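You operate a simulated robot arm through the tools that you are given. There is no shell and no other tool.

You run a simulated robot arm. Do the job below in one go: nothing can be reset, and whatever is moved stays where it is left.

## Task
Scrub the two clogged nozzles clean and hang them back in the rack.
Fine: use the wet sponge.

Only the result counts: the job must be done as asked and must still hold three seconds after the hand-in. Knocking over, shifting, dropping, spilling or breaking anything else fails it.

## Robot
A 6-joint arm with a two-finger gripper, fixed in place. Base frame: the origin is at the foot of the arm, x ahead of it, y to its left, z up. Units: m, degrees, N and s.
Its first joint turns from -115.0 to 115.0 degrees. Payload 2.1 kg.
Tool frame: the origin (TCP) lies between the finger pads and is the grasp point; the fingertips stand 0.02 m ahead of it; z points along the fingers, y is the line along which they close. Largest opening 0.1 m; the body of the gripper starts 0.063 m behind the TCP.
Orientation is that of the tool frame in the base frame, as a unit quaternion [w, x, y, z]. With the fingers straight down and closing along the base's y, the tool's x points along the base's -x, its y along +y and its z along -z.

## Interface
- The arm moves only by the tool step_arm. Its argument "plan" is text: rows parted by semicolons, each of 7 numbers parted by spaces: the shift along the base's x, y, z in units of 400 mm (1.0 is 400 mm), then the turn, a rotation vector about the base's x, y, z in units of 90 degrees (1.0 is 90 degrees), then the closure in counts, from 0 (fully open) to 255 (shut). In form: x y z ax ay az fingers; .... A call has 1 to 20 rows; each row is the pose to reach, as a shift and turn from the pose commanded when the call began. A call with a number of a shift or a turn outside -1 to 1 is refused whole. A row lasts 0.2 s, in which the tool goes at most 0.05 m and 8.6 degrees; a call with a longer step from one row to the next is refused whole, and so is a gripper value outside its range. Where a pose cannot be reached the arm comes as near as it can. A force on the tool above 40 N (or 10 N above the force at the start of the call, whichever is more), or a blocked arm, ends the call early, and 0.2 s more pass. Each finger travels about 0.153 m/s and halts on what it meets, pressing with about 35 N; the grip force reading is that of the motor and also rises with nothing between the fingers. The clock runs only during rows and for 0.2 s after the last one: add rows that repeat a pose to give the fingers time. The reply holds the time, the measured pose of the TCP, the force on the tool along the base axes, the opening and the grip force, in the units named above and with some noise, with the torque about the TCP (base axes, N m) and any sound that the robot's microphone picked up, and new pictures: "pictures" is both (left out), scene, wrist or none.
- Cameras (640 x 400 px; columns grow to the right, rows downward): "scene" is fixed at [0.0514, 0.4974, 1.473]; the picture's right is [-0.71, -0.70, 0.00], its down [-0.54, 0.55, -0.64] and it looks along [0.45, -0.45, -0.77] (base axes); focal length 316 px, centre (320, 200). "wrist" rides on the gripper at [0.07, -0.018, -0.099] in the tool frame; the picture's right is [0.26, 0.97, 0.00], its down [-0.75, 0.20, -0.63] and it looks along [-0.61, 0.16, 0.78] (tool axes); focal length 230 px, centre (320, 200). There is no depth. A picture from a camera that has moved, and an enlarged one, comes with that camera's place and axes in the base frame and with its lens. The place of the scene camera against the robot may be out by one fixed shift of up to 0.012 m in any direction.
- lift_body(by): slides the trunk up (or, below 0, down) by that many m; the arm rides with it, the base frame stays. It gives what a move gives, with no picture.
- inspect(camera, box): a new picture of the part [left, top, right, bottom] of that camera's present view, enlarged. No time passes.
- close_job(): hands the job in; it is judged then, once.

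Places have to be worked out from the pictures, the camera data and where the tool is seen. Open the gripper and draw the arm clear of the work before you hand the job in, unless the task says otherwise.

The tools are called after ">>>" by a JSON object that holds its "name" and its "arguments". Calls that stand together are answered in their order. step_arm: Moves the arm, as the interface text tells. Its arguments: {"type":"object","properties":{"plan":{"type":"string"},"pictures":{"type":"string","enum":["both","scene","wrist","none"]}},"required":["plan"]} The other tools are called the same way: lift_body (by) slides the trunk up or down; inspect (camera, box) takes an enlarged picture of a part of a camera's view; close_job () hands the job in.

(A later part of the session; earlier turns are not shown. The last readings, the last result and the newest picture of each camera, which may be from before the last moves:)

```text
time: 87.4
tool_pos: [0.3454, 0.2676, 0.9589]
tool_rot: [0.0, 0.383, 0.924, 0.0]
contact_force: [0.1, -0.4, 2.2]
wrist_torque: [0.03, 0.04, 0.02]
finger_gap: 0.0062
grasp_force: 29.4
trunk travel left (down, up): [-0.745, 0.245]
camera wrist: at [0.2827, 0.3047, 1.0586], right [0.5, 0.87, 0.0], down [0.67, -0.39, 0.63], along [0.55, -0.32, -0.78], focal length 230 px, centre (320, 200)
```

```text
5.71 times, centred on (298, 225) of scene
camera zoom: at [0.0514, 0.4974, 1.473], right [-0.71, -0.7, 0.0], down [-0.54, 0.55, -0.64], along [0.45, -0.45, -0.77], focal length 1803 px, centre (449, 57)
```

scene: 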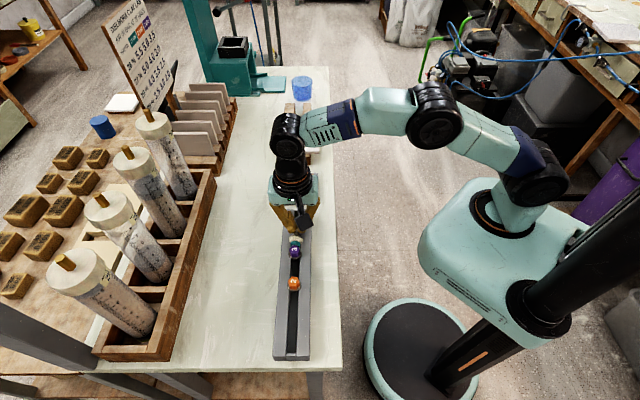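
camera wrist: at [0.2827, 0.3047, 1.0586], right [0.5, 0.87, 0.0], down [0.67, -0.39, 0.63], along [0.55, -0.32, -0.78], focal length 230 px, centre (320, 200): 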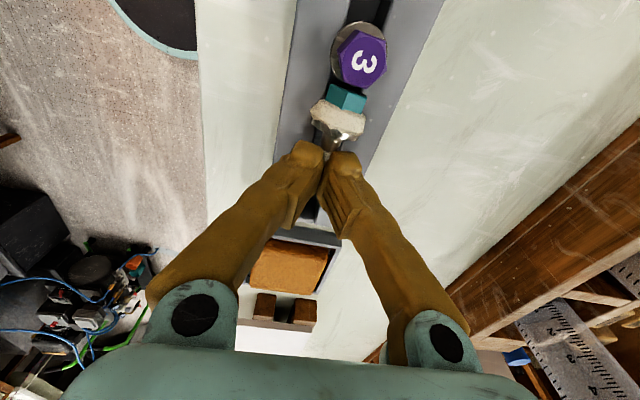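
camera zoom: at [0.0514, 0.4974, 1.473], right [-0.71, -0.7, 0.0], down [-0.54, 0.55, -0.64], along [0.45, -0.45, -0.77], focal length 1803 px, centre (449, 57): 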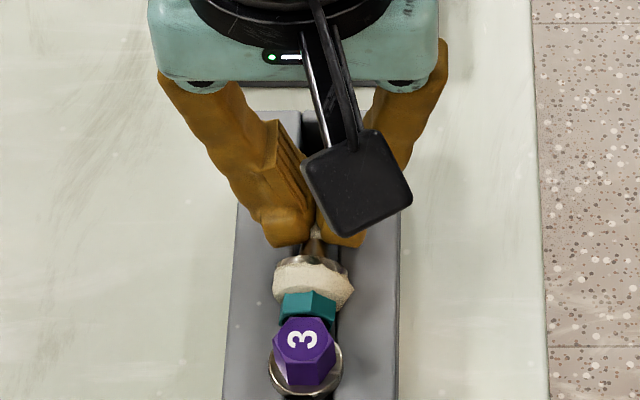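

The tip wedged itself between the fingertips, so they now hold the shaft (gap 6.2 mm). I'll use that to shift the nozzle 20 mm along the slot, away from nozzle 3, so the hex can be gripped properly afterwards.

>>> {"name": "step_arm", "arguments": {"plan": "0 0 0.006 0 0 0 255; 0 0 0.01 0 0 0 255; 0.012 -0.012 0.01 0 0 0 255; 0.024 -0.024 0.01 0 0 0 255; 0.036 -0.036 0.01 0 0 0 255; 0.036 -0.036 0.01 0 0 0 255", "pictures": "both"}}

>>> {"name": "inspect", "arguments": {"camera": "wrist", "box": [250, 60, 390, 180]}}

>>> {"name": "inspect", "arguments": {"camera": "scene", "box": [275, 190, 320, 260]}}

```text
time: 88.8
tool_pos: [0.3601, 0.2532, 0.9636]
tool_rot: [0.0, 0.382, 0.924, 0.0]
contact_force: [0.0, 0.2, 0.4]
wrist_torque: [0.01, 0.0, 0.05]
finger_gap: 0.0
grasp_force: 29.2
trunk travel left (down, up): [-0.745, 0.245]
camera wrist: at [0.2972, 0.2904, 1.0626], right [0.5, 0.87, 0.0], down [0.67, -0.39, 0.63], along [0.55, -0.32, -0.78], focal length 230 px, centre (320, 200)
```

scene: 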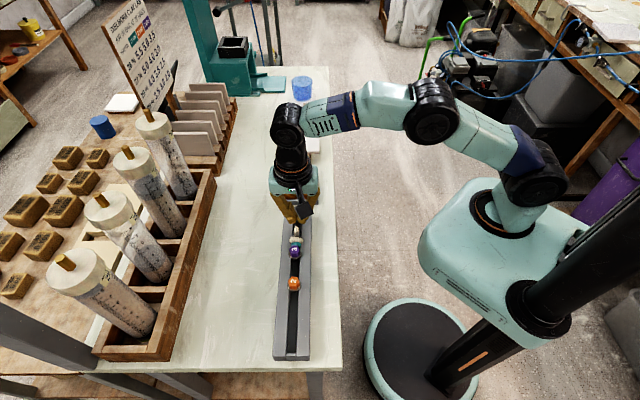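
wrist: 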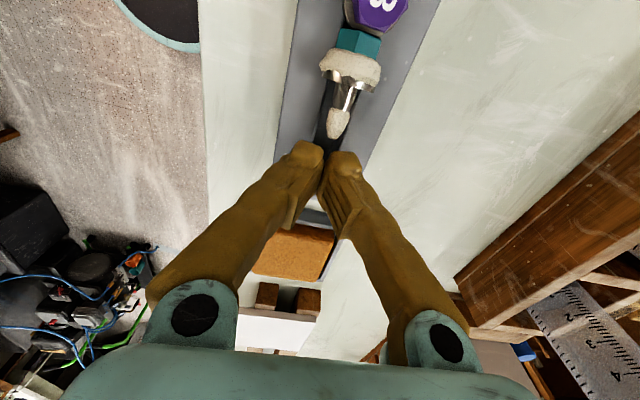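

```text
3.33 times, centred on (320, 120) of wrist
camera zoom: at [0.2972, 0.2904, 1.0626], right [0.5, 0.87, 0.0], down [0.67, -0.39, 0.63], along [0.55, -0.32, -0.78], focal length 767 px, centre (320, 467)
```

zoom: 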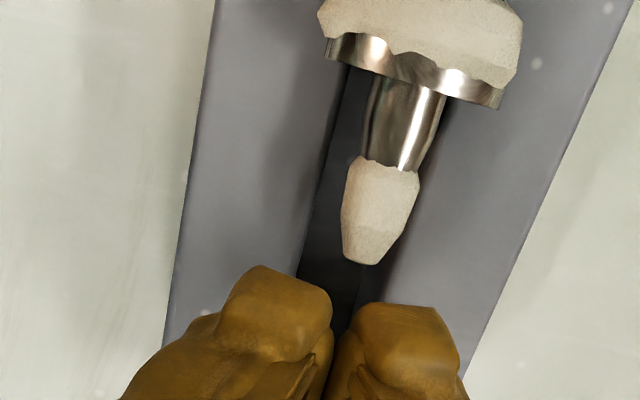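

```text
5.71 times, centred on (298, 225) of scene
camera zoom: at [0.0514, 0.4974, 1.473], right [-0.71, -0.7, 0.0], down [-0.54, 0.55, -0.64], along [0.45, -0.45, -0.77], focal length 1803 px, centre (449, 57)
```

zoom: 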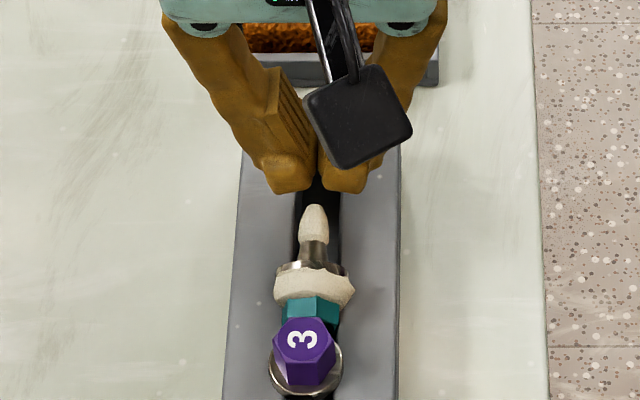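

The conical tip slipped free again. Instead I'll take hold of the nozzle by its wide flange rim (straight sides, clear of nozzle 3) and slide it along the slot away from nozzle 3.

>>> {"name": "step_arm", "arguments": {"plan": "0 0 0.05 0 0 0 200; 0 0 0.1 0 0 0 140; -0.03 0.03 0.1 0 0 0 140; -0.065 0.065 0.1 0 0 0 140; -0.091 0.0905 0.1 0 0 0 140; -0.091 0.0905 0.1 0 0 0 140", "pictures": "both"}}

>>> {"name": "inspect", "arguments": {"camera": "wrist", "box": [240, 90, 400, 200]}}

>>> {"name": "inspect", "arguments": {"camera": "scene", "box": [270, 200, 325, 270]}}

```text
time: 90.2
tool_pos: [0.3239, 0.2895, 1.0032]
tool_rot: [0.0, 0.383, 0.924, 0.0]
contact_force: [0.2, 0.0, -0.4]
wrist_torque: [0.0, -0.02, 0.02]
finger_gap: 0.0453
grasp_force: 0.1
trunk travel left (down, up): [-0.745, 0.245]
camera wrist: at [0.2607, 0.3263, 1.103], right [0.5, 0.87, 0.0], down [0.67, -0.39, 0.63], along [0.54, -0.32, -0.78], focal length 230 px, centre (320, 200)
```

scene: 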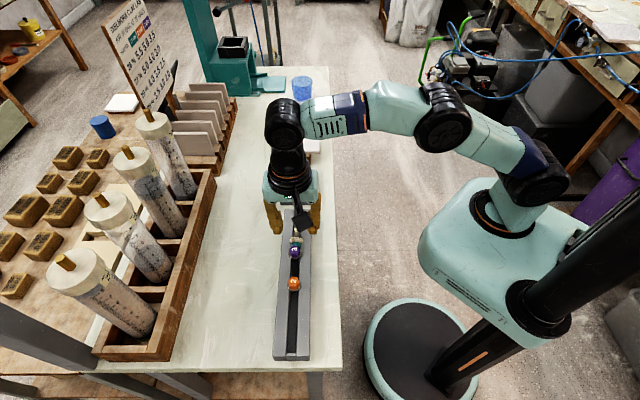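
wrist: 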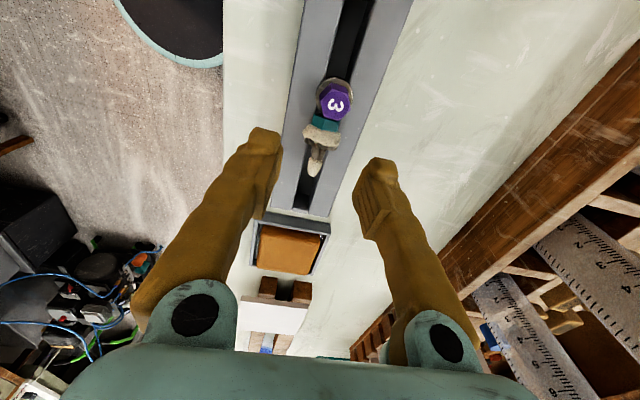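

```text
3.64 times, centred on (320, 145) of wrist
camera zoom: at [0.2607, 0.3263, 1.103], right [0.5, 0.87, 0.0], down [0.67, -0.39, 0.63], along [0.54, -0.32, -0.78], focal length 837 px, centre (320, 400)
```

zoom: 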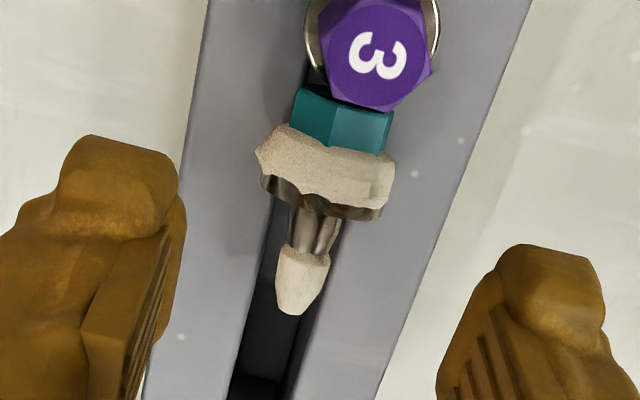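

```text
5.71 times, centred on (298, 235) of scene
camera zoom: at [0.0514, 0.4974, 1.473], right [-0.71, -0.7, 0.0], down [-0.54, 0.55, -0.64], along [0.45, -0.45, -0.77], focal length 1803 px, centre (449, 0)
```

zoom: 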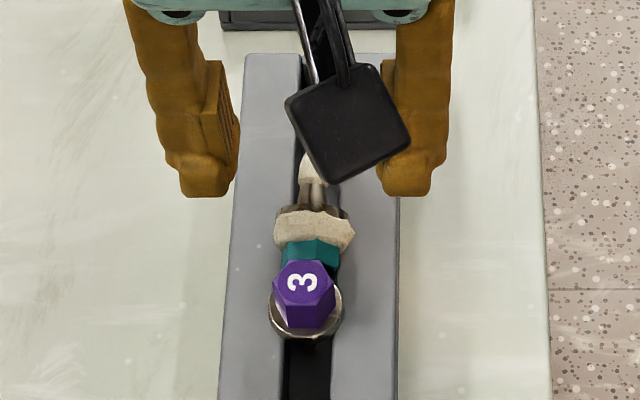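

The flange is centred under the tool within about 1 mm. I'll descend so the fingertips are about 2.5 mm above the rails, and close on the flange rim.

>>> {"name": "step_arm", "arguments": {"plan": "0.001 0 -0.05 0 0 0 140; 0.001 0 -0.09 0 0 0 140; 0.001 0 -0.1175 0 0 0 140; 0.001 0 -0.1175 0 0 0 140; 0.001 0 -0.1175 0 0 0 165; 0.001 0 -0.1175 0 0 0 185; 0.001 0 -0.1175 0 0 0 255; 0.001 0 -0.1175 0 0 0 255", "pictures": "wrist"}}

>>> {"name": "inspect", "arguments": {"camera": "wrist", "box": [240, 90, 400, 210]}}

>>> {"name": "inspect", "arguments": {"camera": "scene", "box": [270, 200, 325, 270]}}

```text
time: 92.0
tool_pos: [0.3243, 0.2892, 0.9554]
tool_rot: [0.0, 0.382, 0.924, 0.0]
contact_force: [0.5, -0.4, -0.7]
wrist_torque: [-0.01, -0.02, 0.02]
finger_gap: 0.0226
grasp_force: 35.1
trunk travel left (down, up): [-0.745, 0.245]
camera wrist: at [0.2614, 0.3268, 1.0555], right [0.5, 0.87, 0.0], down [0.67, -0.39, 0.63], along [0.54, -0.32, -0.78], focal length 230 px, centre (320, 200)
```

wrist: 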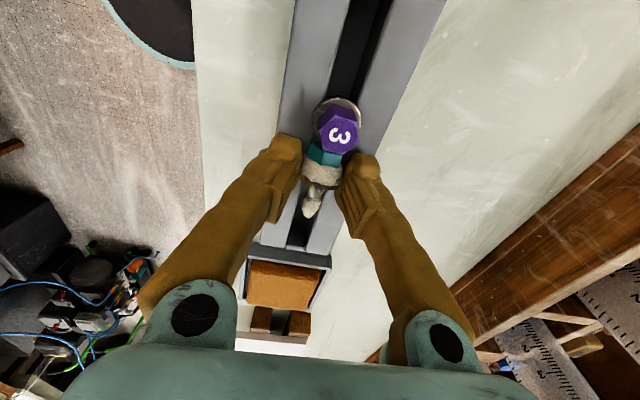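

```text
3.33 times, centred on (320, 150) of wrist
camera zoom: at [0.2614, 0.3268, 1.0555], right [0.5, 0.87, 0.0], down [0.67, -0.39, 0.63], along [0.54, -0.32, -0.78], focal length 767 px, centre (320, 367)
```

zoom: 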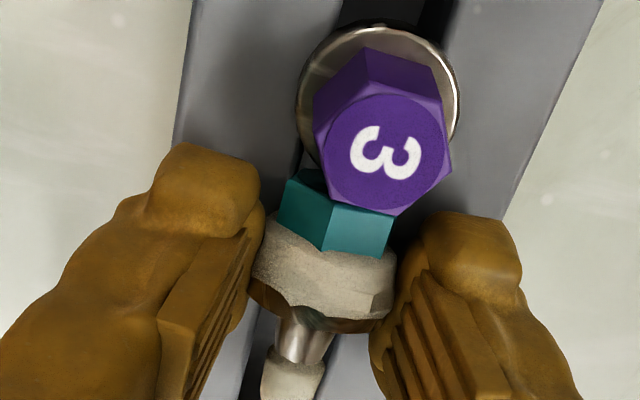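

```text
5.71 times, centred on (298, 235) of scene
camera zoom: at [0.0514, 0.4974, 1.473], right [-0.71, -0.7, 0.0], down [-0.54, 0.55, -0.64], along [0.45, -0.45, -0.77], focal length 1803 px, centre (449, 0)
```

zoom: 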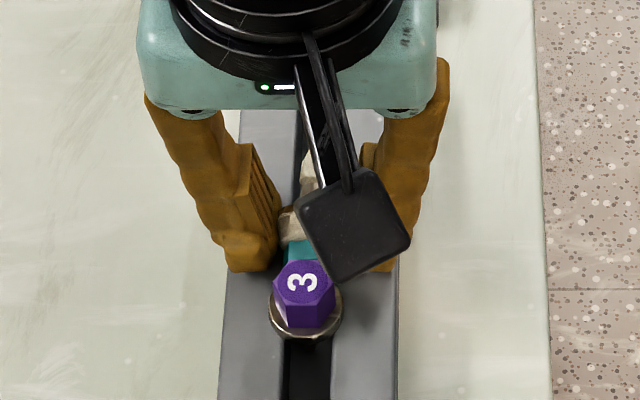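

The rim is held at 22.6 mm with 35 N. Now I slide the nozzle 22 mm along the slot, away from nozzle 3.

>>> {"name": "step_arm", "arguments": {"plan": "0.006 -0.006 0.001 0 0 0 255; 0.013 -0.013 0.002 0 0 0 255; 0.02 -0.02 0.002 0 0 0 255; 0.027 -0.027 0.002 0 0 0 255; 0.034 -0.034 0.002 0 0 0 255; 0.039 -0.039 0.002 0 0 0 255; 0.039 -0.039 0.002 0 0 0 255", "pictures": "both"}}

>>> {"name": "inspect", "arguments": {"camera": "wrist", "box": [240, 90, 400, 210]}}

>>> {"name": "inspect", "arguments": {"camera": "scene", "box": [270, 190, 325, 270]}}

```text
time: 93.6
tool_pos: [0.341, 0.2743, 0.9574]
tool_rot: [0.0, 0.382, 0.924, 0.0]
contact_force: [0.3, -0.3, -0.6]
wrist_torque: [0.01, 0.01, -0.02]
finger_gap: 0.0224
grasp_force: 35.1
trunk travel left (down, up): [-0.745, 0.245]
camera wrist: at [0.277, 0.311, 1.0561], right [0.5, 0.87, 0.0], down [0.67, -0.39, 0.63], along [0.55, -0.32, -0.78], focal length 230 px, centre (320, 200)
```

scene: 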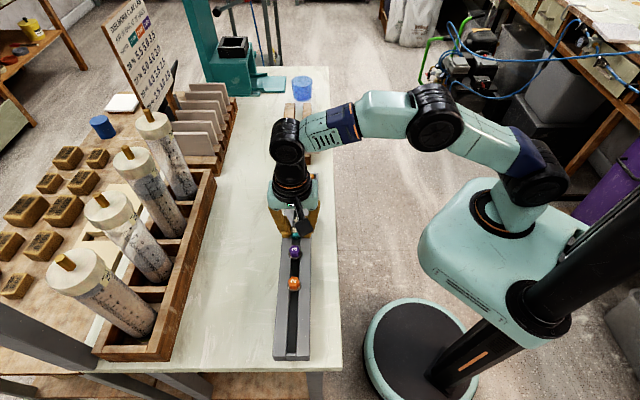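
wrist: 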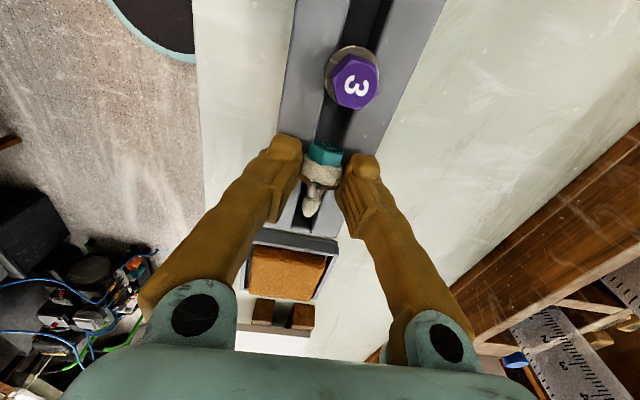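

```text
3.33 times, centred on (320, 150) of wrist
camera zoom: at [0.277, 0.311, 1.0561], right [0.5, 0.87, 0.0], down [0.67, -0.39, 0.63], along [0.55, -0.32, -0.78], focal length 767 px, centre (320, 367)
```

zoom: 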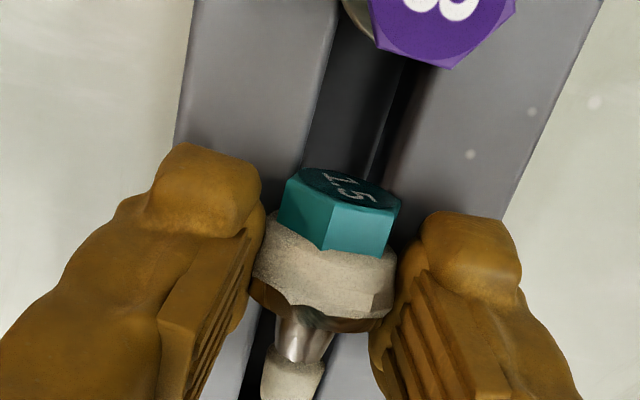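

```text
5.00 times, centred on (298, 230) of scene
camera zoom: at [0.0514, 0.4974, 1.473], right [-0.71, -0.7, 0.0], down [-0.54, 0.55, -0.64], along [0.45, -0.45, -0.77], focal length 1578 px, centre (432, 50)
```

zoom: 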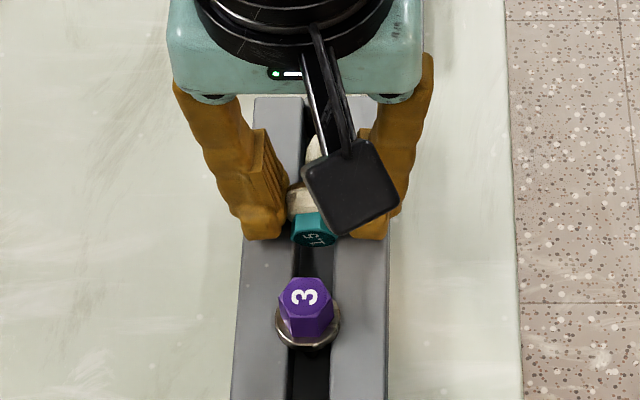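

The rim grip is solid and the nozzle slid cleanly. Since this grip holds well, I'll lift with it and check that the nozzle keeps its orientation.

>>> {"name": "step_arm", "arguments": {"plan": "0 0 0.01 0 0 0 255; 0 0 0.025 0 0 0 255; 0 0 0.05 0 0 0 255; 0 0 0.08 0 0 0 255; 0 0 0.12 0 0 0 255; 0 0 0.16 0 0 0 255; 0 0 0.18 0 0 0 255; 0 0 0.18 0 0 0 255", "pictures": "both"}}

>>> {"name": "inspect", "arguments": {"camera": "wrist", "box": [240, 90, 400, 210]}}

>>> {"name": "inspect", "arguments": {"camera": "scene", "box": [265, 150, 330, 250]}}

```text
time: 95.4
tool_pos: [0.3413, 0.2735, 1.0289]
tool_rot: [0.0, 0.383, 0.924, 0.0]
contact_force: [0.2, -1.2, -0.3]
wrist_torque: [0.01, 0.04, 0.0]
finger_gap: 0.0224
grasp_force: 35.2
trunk travel left (down, up): [-0.745, 0.245]
camera wrist: at [0.2772, 0.3108, 1.1282], right [0.5, 0.87, 0.0], down [0.67, -0.39, 0.63], along [0.54, -0.32, -0.78], focal length 230 px, centre (320, 200)
```

scene: 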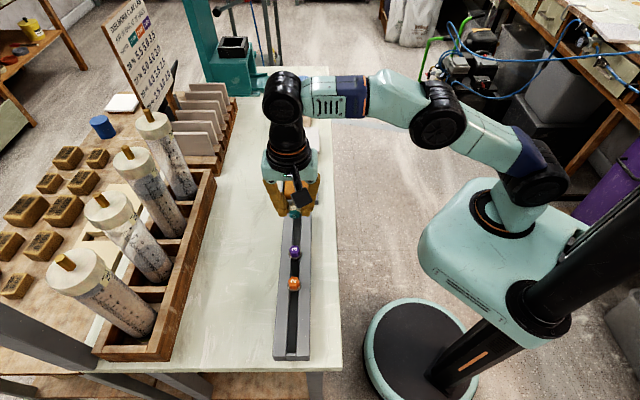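
wrist: 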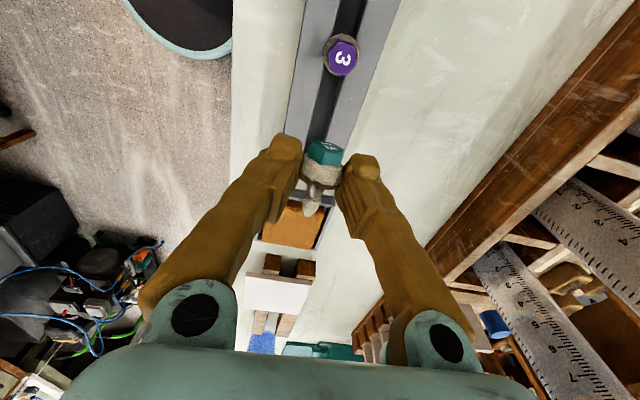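

```text
3.33 times, centred on (320, 150) of wrist
camera zoom: at [0.2772, 0.3108, 1.1282], right [0.5, 0.87, 0.0], down [0.67, -0.39, 0.63], along [0.54, -0.32, -0.78], focal length 767 px, centre (320, 367)
```

zoom: 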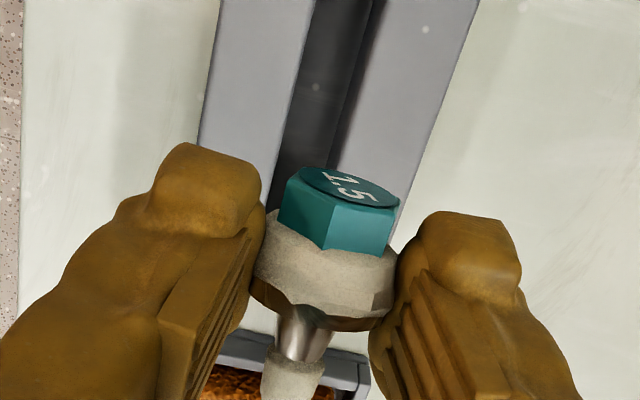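

```text
4.00 times, centred on (298, 200) of scene
camera zoom: at [0.0514, 0.4974, 1.473], right [-0.71, -0.7, 0.0], down [-0.54, 0.55, -0.64], along [0.45, -0.45, -0.77], focal length 1262 px, centre (410, 200)
```

zoom: 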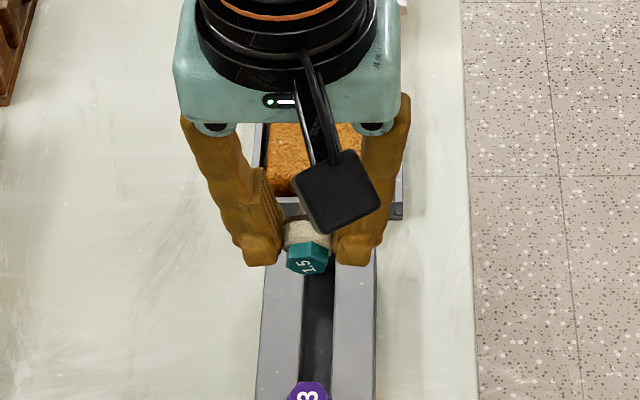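

Excellent: the nozzle lifts with its orientation preserved (tip slightly up). I'll now carry it back over its original place in the slot while tilting the tool −58° in the slot plane, so the tip points about 45° down.

>>> {"name": "step_arm", "arguments": {"plan": "-0.02 0.02 0.01 0.055 0.055 0 255; -0.06 0.06 0.02 0.11 0.11 0 255; -0.1 0.1 0.02 0.165 0.165 0 255; -0.14 0.14 0.02 0.22 0.22 0 255; -0.18 0.18 0.02 0.275 0.275 0 255; -0.22 0.22 0.02 0.33 0.33 0 255; -0.26 0.26 0.02 0.385 0.385 0 255; -0.3 0.3 0.02 0.43 0.43 0 255; -0.327 0.327 0.02 0.4557 0.4557 0 255; -0.327 0.327 0.02 0.4557 0.4557 0 255", "pictures": "both"}}

>>> {"name": "inspect", "arguments": {"camera": "wrist", "box": [220, 70, 420, 210]}}

>>> {"name": "inspect", "arguments": {"camera": "scene", "box": [250, 220, 340, 360]}}

```text
time: 97.6
tool_pos: [0.2095, 0.4048, 1.0376]
tool_rot: [-0.449, 0.334, 0.808, 0.185]
contact_force: [0.1, -0.2, -1.0]
wrist_torque: [0.02, 0.0, -0.02]
finger_gap: 0.0223
grasp_force: 35.4
trunk travel left (down, up): [-0.745, 0.245]
camera wrist: at [0.2293, 0.3597, 1.1487], right [0.59, 0.78, 0.22], down [0.8, -0.52, -0.3], along [-0.12, 0.35, -0.93], focal length 230 px, centre (320, 200)
```

scene: 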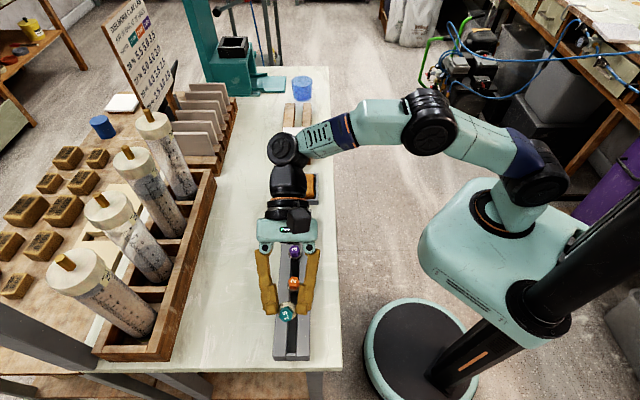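
wrist: 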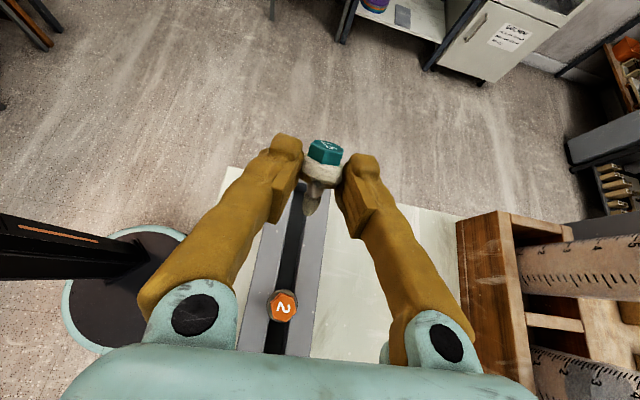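

```text
2.86 times, centred on (320, 140) of wrist
camera zoom: at [0.2293, 0.3597, 1.1487], right [0.59, 0.78, 0.22], down [0.8, -0.52, -0.3], along [-0.12, 0.35, -0.93], focal length 657 px, centre (320, 371)
```

zoom: 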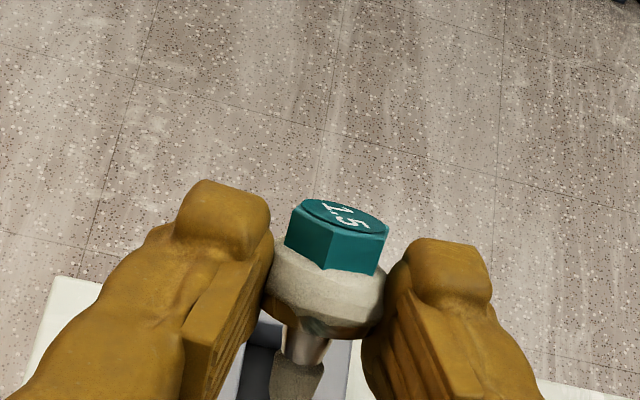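

```text
2.86 times, centred on (295, 290) of scene
camera zoom: at [0.0514, 0.4974, 1.473], right [-0.71, -0.7, 0.0], down [-0.54, 0.55, -0.64], along [0.45, -0.45, -0.77], focal length 902 px, centre (391, -57)
```

zoom: 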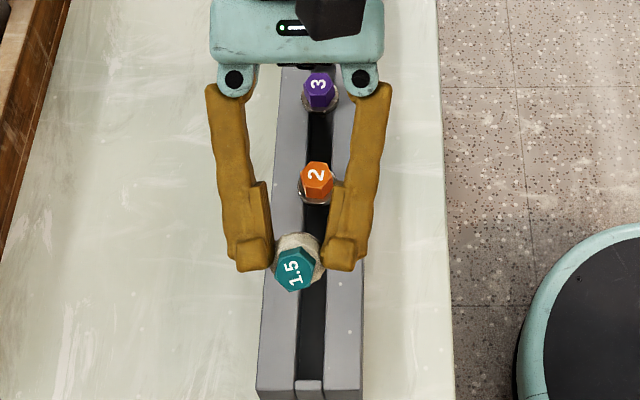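

The tool reached the tilted pose and the nozzle's numbered face now looks up towards the scene camera, tip pointing down towards the slot. I'll lower it towards the rails, staying a few millimetres above.

>>> {"name": "step_arm", "arguments": {"plan": "0 0 -0.05 0 0 0 255; 0 0 -0.1 0 0 0 255; 0 0 -0.14 0 0 0 255; 0 0 -0.17 0 0 0 255; 0 0 -0.18 0 0 0 255; 0 0 -0.18 0 0 0 255", "pictures": "both"}}

>>> {"name": "inspect", "arguments": {"camera": "wrist", "box": [220, 90, 420, 230]}}

>>> {"name": "inspect", "arguments": {"camera": "scene", "box": [260, 260, 330, 350]}}

```text
time: 99.0
tool_pos: [0.2088, 0.4049, 0.9643]
tool_rot: [-0.447, 0.336, 0.808, 0.186]
contact_force: [-0.3, 0.4, 0.2]
wrist_torque: [0.0, 0.02, 0.04]
finger_gap: 0.0221
grasp_force: 35.1
trunk travel left (down, up): [-0.745, 0.245]
camera wrist: at [0.229, 0.3592, 1.0764], right [0.59, 0.78, 0.22], down [0.8, -0.52, -0.3], along [-0.12, 0.35, -0.93], focal length 230 px, centre (320, 200)
```

scene: 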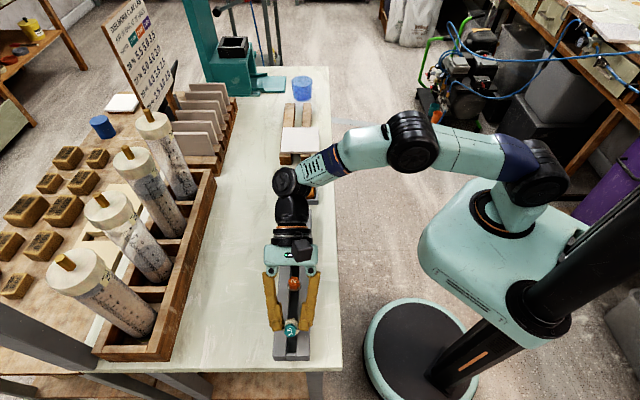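
wrist: 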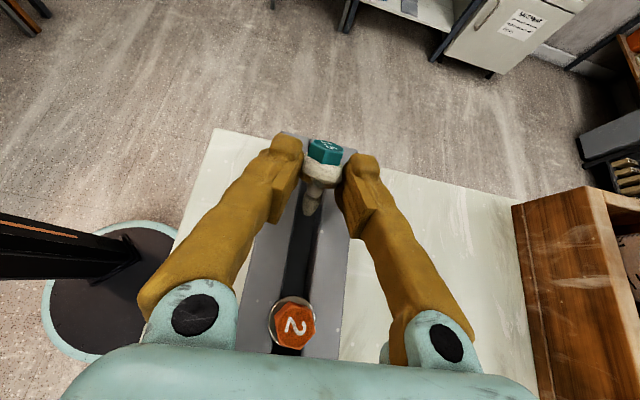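

```text
2.86 times, centred on (320, 160) of wrist
camera zoom: at [0.229, 0.3592, 1.0764], right [0.59, 0.78, 0.22], down [0.8, -0.52, -0.3], along [-0.12, 0.35, -0.93], focal length 657 px, centre (320, 314)
```

zoom: 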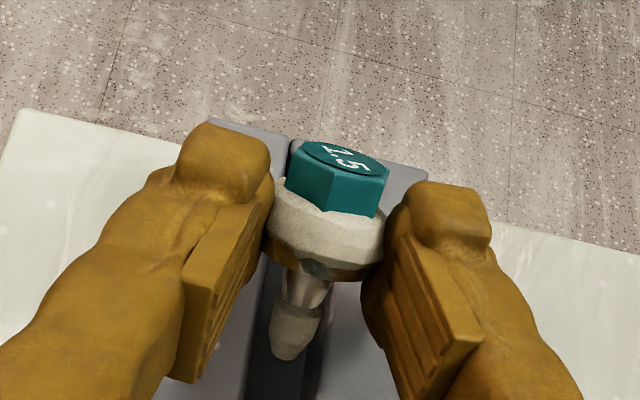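

```text
4.44 times, centred on (295, 305) of scene
camera zoom: at [0.0514, 0.4974, 1.473], right [-0.71, -0.7, 0.0], down [-0.54, 0.55, -0.64], along [0.45, -0.45, -0.77], focal length 1403 px, centre (431, -267)
```

zoom: 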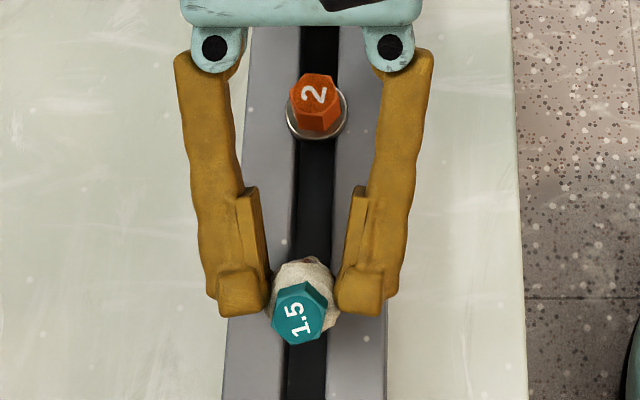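

The tip sits above the slot, centred. I'll lower a further 7 mm and check for contact.

>>> {"name": "step_arm", "arguments": {"plan": "0 0 -0.006 0 0 0 255; 0 0 -0.012 0 0 0 255; 0 0 -0.0175 0 0 0 255; 0 0 -0.0175 0 0 0 255", "pictures": "both"}}

>>> {"name": "inspect", "arguments": {"camera": "wrist", "box": [220, 90, 420, 230]}}

>>> {"name": "inspect", "arguments": {"camera": "scene", "box": [260, 260, 330, 350]}}

```text
time: 100.0
tool_pos: [0.209, 0.4051, 0.9583]
tool_rot: [-0.448, 0.335, 0.808, 0.185]
contact_force: [-0.5, -0.7, -0.5]
wrist_torque: [-0.02, 0.02, 0.0]
finger_gap: 0.0219
grasp_force: 35.0
trunk travel left (down, up): [-0.745, 0.245]
camera wrist: at [0.2285, 0.3597, 1.0698], right [0.59, 0.78, 0.22], down [0.8, -0.52, -0.3], along [-0.12, 0.35, -0.93], focal length 230 px, centre (320, 200)
```

scene: 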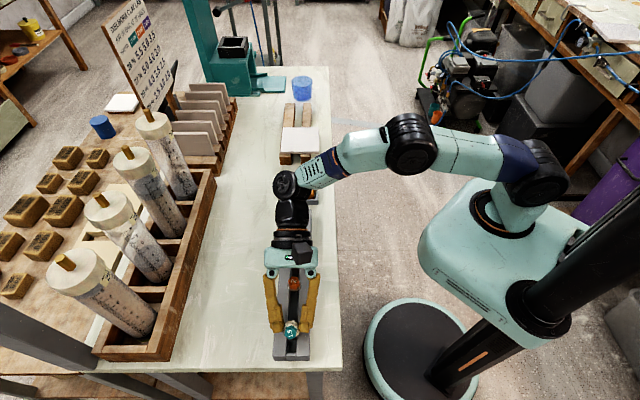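
wrist: 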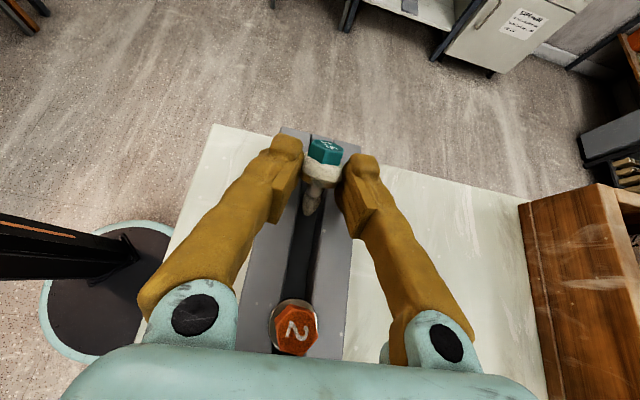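

```text
2.86 times, centred on (320, 160) of wrist
camera zoom: at [0.2285, 0.3597, 1.0698], right [0.59, 0.78, 0.22], down [0.8, -0.52, -0.3], along [-0.12, 0.35, -0.93], focal length 657 px, centre (320, 314)
```

zoom: 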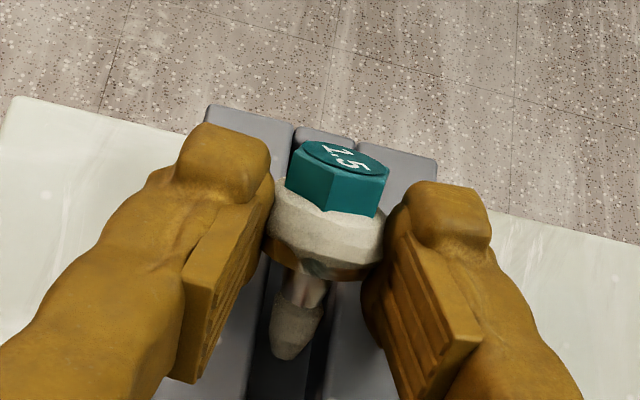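

```text
4.44 times, centred on (295, 305) of scene
camera zoom: at [0.0514, 0.4974, 1.473], right [-0.71, -0.7, 0.0], down [-0.54, 0.55, -0.64], along [0.45, -0.45, -0.77], focal length 1403 px, centre (431, -267)
```

zoom: 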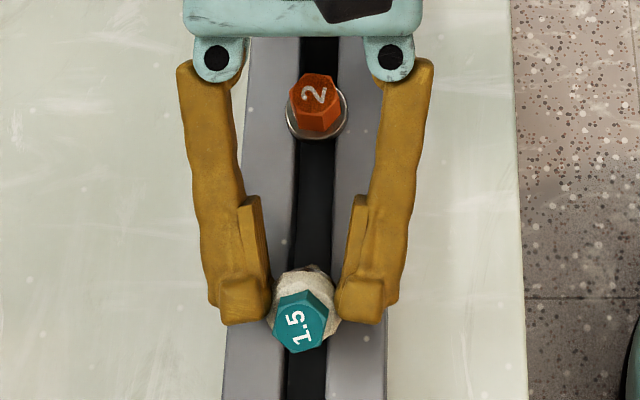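

Alignment looks good, with the hex centred over the slot within 1 mm. I'll ease down 2 mm more to feel for the rails.

>>> {"name": "step_arm", "arguments": {"plan": "0 0 -0.0025 0 0 0 255; 0 0 -0.005 0 0 0 255; 0 0 -0.005 0 0 0 255", "pictures": "none"}}

>>> {"name": "step_arm", "arguments": {"plan": "0 0 -0.0025 0 0 0 255; 0 0 -0.005 0 0 0 255; 0 0 -0.005 0 0 0 255", "pictures": "none"}}

```text
time: 100.8
tool_pos: [0.2083, 0.4047, 0.9551]
tool_rot: [-0.447, 0.335, 0.808, 0.186]
contact_force: [0.2, -0.1, -0.4]
wrist_torque: [0.03, 0.03, 0.03]
finger_gap: 0.0223
grasp_force: 34.9
trunk travel left (down, up): [-0.745, 0.245]
```

```text
time: 101.6
tool_pos: [0.2093, 0.4052, 0.9547]
tool_rot: [-0.448, 0.335, 0.808, 0.186]
contact_force: [0.7, 0.5, -0.3]
wrist_torque: [0.02, 0.0, 0.0]
finger_gap: 0.0219
grasp_force: 35.0
trunk travel left (down, up): [-0.745, 0.245]
```

Still free. I'll continue down in 1–2 mm steps until there is a light contact.

>>> {"name": "step_arm", "arguments": {"plan": "0 0 -0.0025 0 0 0 255; 0 0 -0.005 0 0 0 255; 0 0 -0.005 0 0 0 255", "pictures": "none"}}

>>> {"name": "step_arm", "arguments": {"plan": "0 0 -0.0025 0 0 0 255; 0 0 -0.005 0 0 0 255; 0 0 -0.005 0 0 0 255", "pictures": "both"}}

>>> {"name": "inspect", "arguments": {"camera": "wrist", "box": [220, 90, 420, 230]}}

```text
time: 102.4
tool_pos: [0.2101, 0.4048, 0.9518]
tool_rot: [-0.448, 0.335, 0.808, 0.186]
contact_force: [1.1, 1.6, 3.3]
wrist_torque: [0.01, 0.01, 0.04]
finger_gap: 0.0219
grasp_force: 34.9
trunk travel left (down, up): [-0.745, 0.245]
```

```text
time: 103.2
tool_pos: [0.2093, 0.4048, 0.951]
tool_rot: [-0.448, 0.335, 0.808, 0.188]
contact_force: [3.5, 7.7, 22.5]
wrist_torque: [0.17, 0.09, 0.0]
finger_gap: 0.022
grasp_force: 34.9
trunk travel left (down, up): [-0.745, 0.245]
camera wrist: at [0.2284, 0.3586, 1.0638], right [0.59, 0.78, 0.22], down [0.8, -0.52, -0.3], along [-0.12, 0.36, -0.93], focal length 230 px, centre (320, 200)
```

scene: 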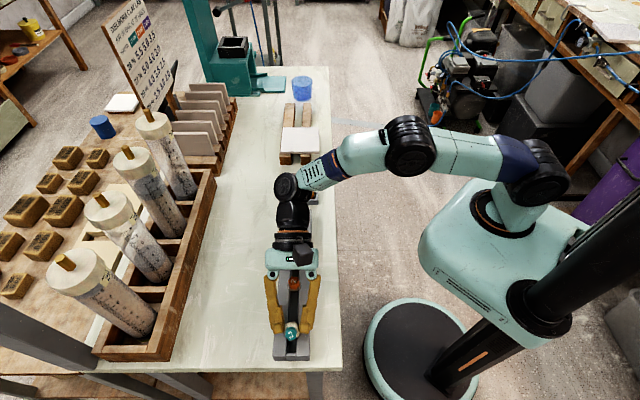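
wrist: 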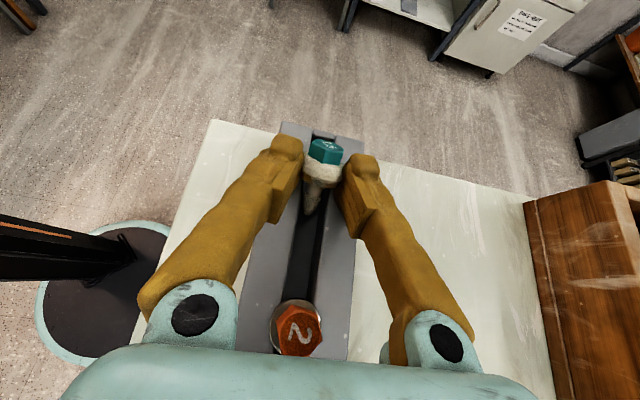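

```text
2.86 times, centred on (320, 160) of wrist
camera zoom: at [0.2284, 0.3586, 1.0638], right [0.59, 0.78, 0.22], down [0.8, -0.52, -0.3], along [-0.12, 0.36, -0.93], focal length 657 px, centre (320, 314)
```

zoom: 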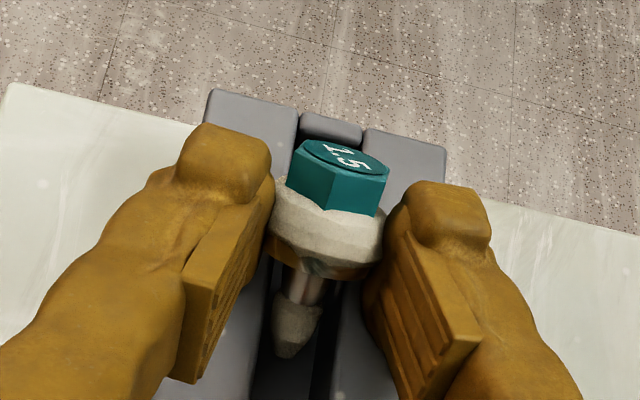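

Contact is firm (22 N), and the wrist view shows the tip inside the slot. I'll back up 2 mm to unload and then open the fingers so the nozzle drops upright into the slot.

>>> {"name": "step_arm", "arguments": {"plan": "0 0 0.003 0 0 0 255; 0 0 0.005 0 0 0 255; 0 0 0.005 0 0 0 255", "pictures": "none"}}

>>> {"name": "step_arm", "arguments": {"plan": "0 0 0 0 0 0 190; 0 0 0 0 0 0 175; 0 0 0 0 0 0 155; 0 0 0 0 0 0 140; 0 0 0 0 0 0 140; 0 0 0 0 0 0 140", "pictures": "both"}}

>>> {"name": "inspect", "arguments": {"camera": "wrist", "box": [220, 90, 420, 230]}}

>>> {"name": "inspect", "arguments": {"camera": "scene", "box": [260, 260, 330, 350]}}

```text
time: 104.0
tool_pos: [0.2084, 0.405, 0.9515]
tool_rot: [-0.448, 0.335, 0.808, 0.186]
contact_force: [4.0, 5.5, 16.5]
wrist_torque: [0.2, -0.01, -0.08]
finger_gap: 0.0219
grasp_force: 34.5
trunk travel left (down, up): [-0.745, 0.245]
```

```text
time: 105.4
tool_pos: [0.2106, 0.4039, 0.9521]
tool_rot: [-0.447, 0.335, 0.808, 0.186]
contact_force: [8.4, 5.2, 19.7]
wrist_torque: [0.14, 0.02, -0.1]
finger_gap: 0.037
grasp_force: 0.0
trunk travel left (down, up): [-0.745, 0.245]
camera wrist: at [0.2299, 0.3587, 1.0644], right [0.59, 0.78, 0.22], down [0.8, -0.52, -0.3], along [-0.12, 0.35, -0.93], focal length 230 px, centre (320, 200)
```

scene: 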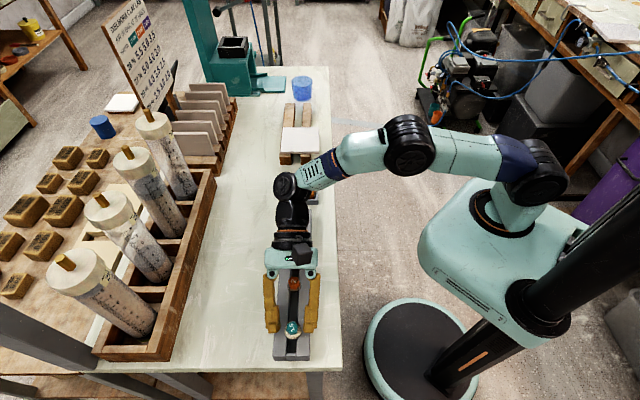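
wrist: 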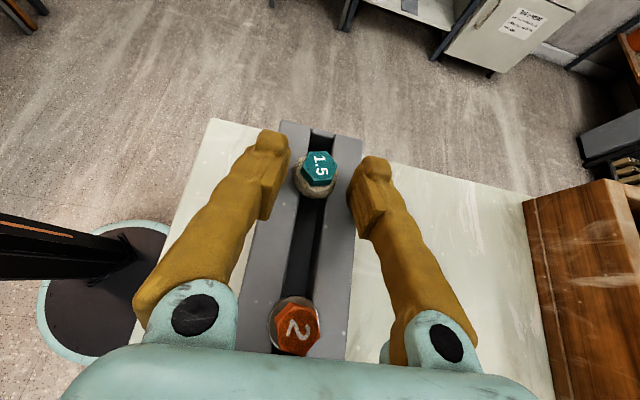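

```text
2.86 times, centred on (320, 160) of wrist
camera zoom: at [0.2299, 0.3587, 1.0644], right [0.59, 0.78, 0.22], down [0.8, -0.52, -0.3], along [-0.12, 0.35, -0.93], focal length 657 px, centre (320, 314)
```

zoom: 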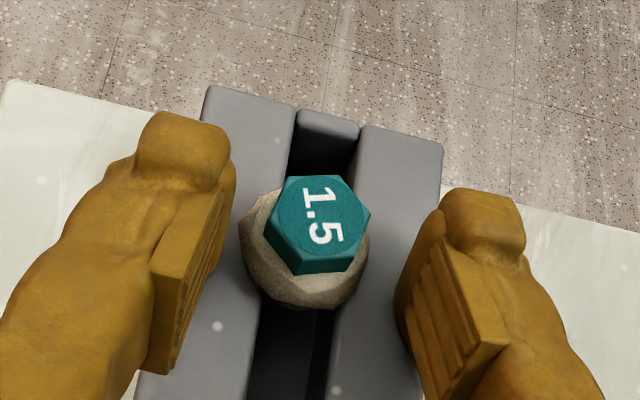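

```text
4.44 times, centred on (295, 305) of scene
camera zoom: at [0.0514, 0.4974, 1.473], right [-0.71, -0.7, 0.0], down [-0.54, 0.55, -0.64], along [0.45, -0.45, -0.77], focal length 1403 px, centre (431, -267)
```

zoom: 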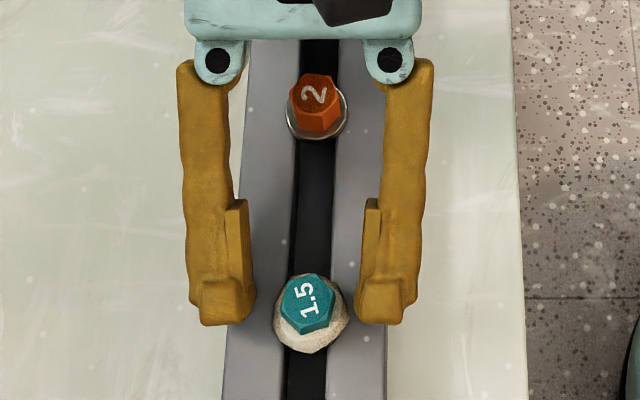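

The nozzle 1.5 has dropped upright and hangs in the slot again. The tool is still pressing lightly on the rails, so I'll raise straight up carefully.

>>> {"name": "step_arm", "arguments": {"plan": "0 0 0.006 0 0 0 140; 0 0 0.012 0 0 0 140; 0 0 0.02 0 0 0 140; 0 0 0.02 0 0 0 140", "pictures": "none"}}

```text
time: 106.4
tool_pos: [0.208, 0.4056, 0.9599]
tool_rot: [-0.447, 0.335, 0.808, 0.185]
contact_force: [-0.3, 0.5, 0.3]
wrist_torque: [-0.01, 0.02, 0.0]
finger_gap: 0.0451
grasp_force: 0.1
trunk travel left (down, up): [-0.745, 0.245]
```

Now free of contact with the fingers fully open. I'll rise 80 mm and take pictures.

>>> {"name": "step_arm", "arguments": {"plan": "0 0 0.05 0 0 0 140; 0 0 0.1 0 0 0 140; 0 0 0.15 0 0 0 140; 0 0 0.2 0 0 0 140; 0 0 0.2 0 0 0 140", "pictures": "both"}}

>>> {"name": "inspect", "arguments": {"camera": "scene", "box": [265, 230, 325, 350]}}

>>> {"name": "inspect", "arguments": {"camera": "wrist", "box": [230, 120, 400, 330]}}

```text
time: 107.6
tool_pos: [0.2087, 0.4045, 1.0392]
tool_rot: [-0.448, 0.336, 0.807, 0.186]
contact_force: [0.0, -0.1, 0.1]
wrist_torque: [0.02, -0.01, -0.03]
finger_gap: 0.045
grasp_force: 0.1
trunk travel left (down, up): [-0.745, 0.245]
camera wrist: at [0.2284, 0.3598, 1.1519], right [0.59, 0.78, 0.22], down [0.8, -0.52, -0.3], along [-0.12, 0.35, -0.93], focal length 230 px, centre (320, 200)
```

scene: 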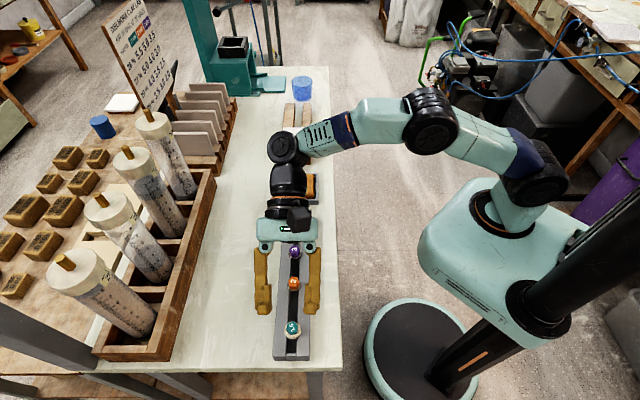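
wrist: 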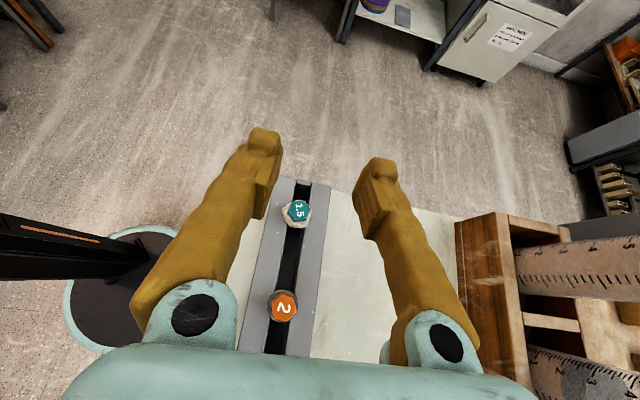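

```text
3.33 times, centred on (295, 290) of scene
camera zoom: at [0.0514, 0.4974, 1.473], right [-0.71, -0.7, 0.0], down [-0.54, 0.55, -0.64], along [0.45, -0.45, -0.77], focal length 1052 px, centre (403, -100)
```

zoom: 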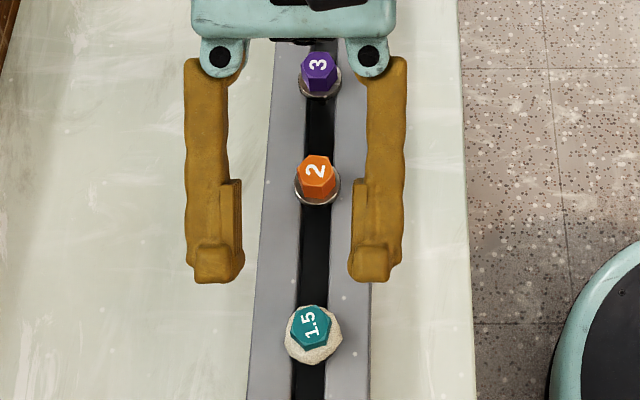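

```text
1.90 times, centred on (315, 225) of wrist
camera zoom: at [0.2284, 0.3598, 1.1519], right [0.59, 0.78, 0.22], down [0.8, -0.52, -0.3], along [-0.12, 0.35, -0.93], focal length 438 px, centre (330, 152)
```

zoom: 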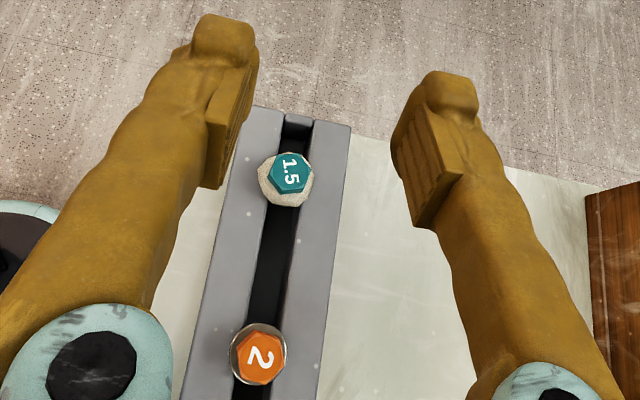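

All three nozzles now hang upright, and 1.5 is back near its original place. I'll bring the tool back to the downward pose with its closing axis along the slot, to regrip the 1.5 hex; I now know I can go deeper because the crust is not solid.

>>> {"name": "step_arm", "arguments": {"plan": "0.015 -0.03 0.02 -0.055 -0.055 0 140; 0.03 -0.06 0.04 -0.11 -0.11 0 140; 0.045 -0.09 0.05 -0.165 -0.165 0 140; 0.06 -0.12 0.05 -0.22 -0.22 0 140; 0.075 -0.15 0.05 -0.275 -0.275 0 140; 0.09 -0.18 0.05 -0.33 -0.33 0 140; 0.105 -0.21 0.05 -0.385 -0.385 0 140; 0.12 -0.24 0.05 -0.43 -0.43 0 140; 0.125 -0.25 0.05 -0.4557 -0.4557 0 140; 0.125 -0.25 0.05 -0.4557 -0.4557 0 140", "pictures": "none"}}

>>> {"name": "step_arm", "arguments": {"plan": "0 0 0 0 0 0.09 140; 0 0 0 0 0 0.18 140; 0 0 0 0 0 0.27 140; 0 0 0 0 0 0.36 140; 0 0 0 0 0 0.45 140; 0 0 0 0 0 0.54 140; 0 0 0 0 0 0.63 140; 0 0 0 0 0 0.72 140; 0 0 0 0 0 0.81 140; 0 0 0 0 0 0.9 140; 0 0 0 0 0 1 140; 0 0 0 0 0 1 140", "pictures": "both"}}

```text
time: 109.8
tool_pos: [0.2592, 0.3054, 1.0597]
tool_rot: [0.001, 0.383, 0.924, 0.0]
contact_force: [-0.9, -0.6, -0.9]
wrist_torque: [-0.04, -0.03, -0.02]
finger_gap: 0.0452
grasp_force: 0.0
trunk travel left (down, up): [-0.745, 0.245]
```

```text
refused: row 11 steps farther than a row can; nothing moved
```

>>> {"name": "step_arm", "arguments": {"plan": "0 0 0 0 0 0.09 140; 0 0 0 0 0 0.18 140; 0 0 0 0 0 0.27 140; 0 0 0 0 0 0.36 140; 0 0 0 0 0 0.45 140; 0 0 0 0 0 0.54 140; 0 0 0 0 0 0.63 140; 0 0 0 0 0 0.72 140; 0 0 0 0 0 0.81 140; 0 0 0 0 0 0.9 140; 0 0 0 0 0 0.95 140; 0 0 0 0 0 1 140; 0 0 0 0 0 1 140", "pictures": "both"}}

>>> {"name": "inspect", "arguments": {"camera": "scene", "box": [275, 300, 315, 350]}}

>>> {"name": "inspect", "arguments": {"camera": "scene", "box": [260, 150, 330, 260]}}

```text
time: 112.6
tool_pos: [0.2588, 0.3041, 1.0606]
tool_rot: [0.0, -0.383, 0.924, 0.0]
contact_force: [0.3, 0.3, 0.4]
wrist_torque: [0.03, -0.01, -0.04]
finger_gap: 0.0451
grasp_force: 0.2
trunk travel left (down, up): [-0.745, 0.245]
camera wrist: at [0.2223, 0.2434, 1.1593], right [-0.87, 0.5, 0.0], down [0.39, 0.67, 0.63], along [0.31, 0.55, -0.78], focal length 230 px, centre (320, 200)
```

scene: 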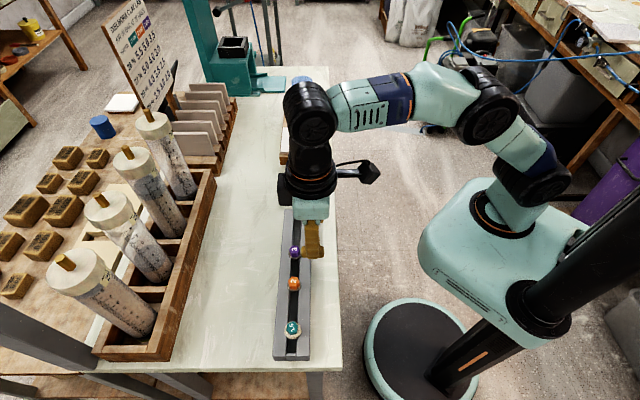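
wrist: 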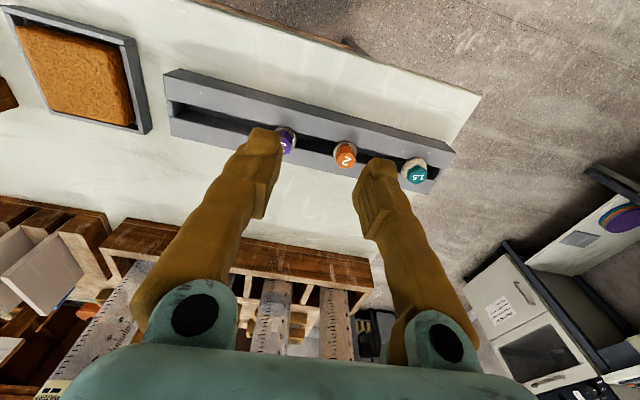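

```text
8.00 times, centred on (295, 325) of scene
camera zoom: at [0.0514, 0.4974, 1.473], right [-0.71, -0.7, 0.0], down [-0.54, 0.55, -0.64], along [0.45, -0.45, -0.77], focal length 2525 px, centre (520, -800)
```

zoom: 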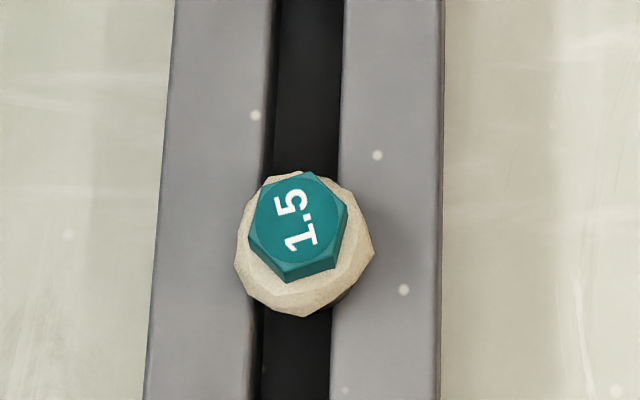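

```text
3.64 times, centred on (295, 205) of scene
camera zoom: at [0.0514, 0.4974, 1.473], right [-0.71, -0.7, 0.0], down [-0.54, 0.55, -0.64], along [0.45, -0.45, -0.77], focal length 1148 px, centre (411, 182)
```

zoom: 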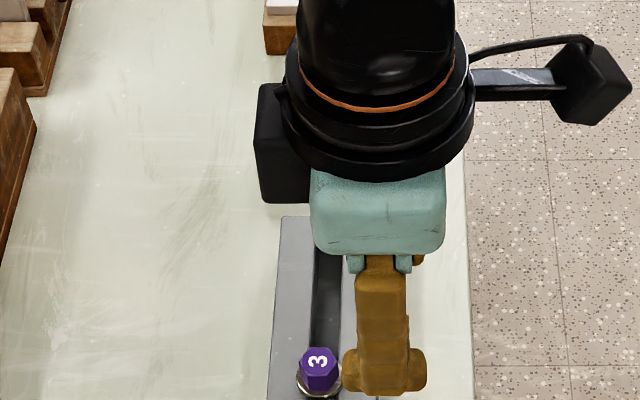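

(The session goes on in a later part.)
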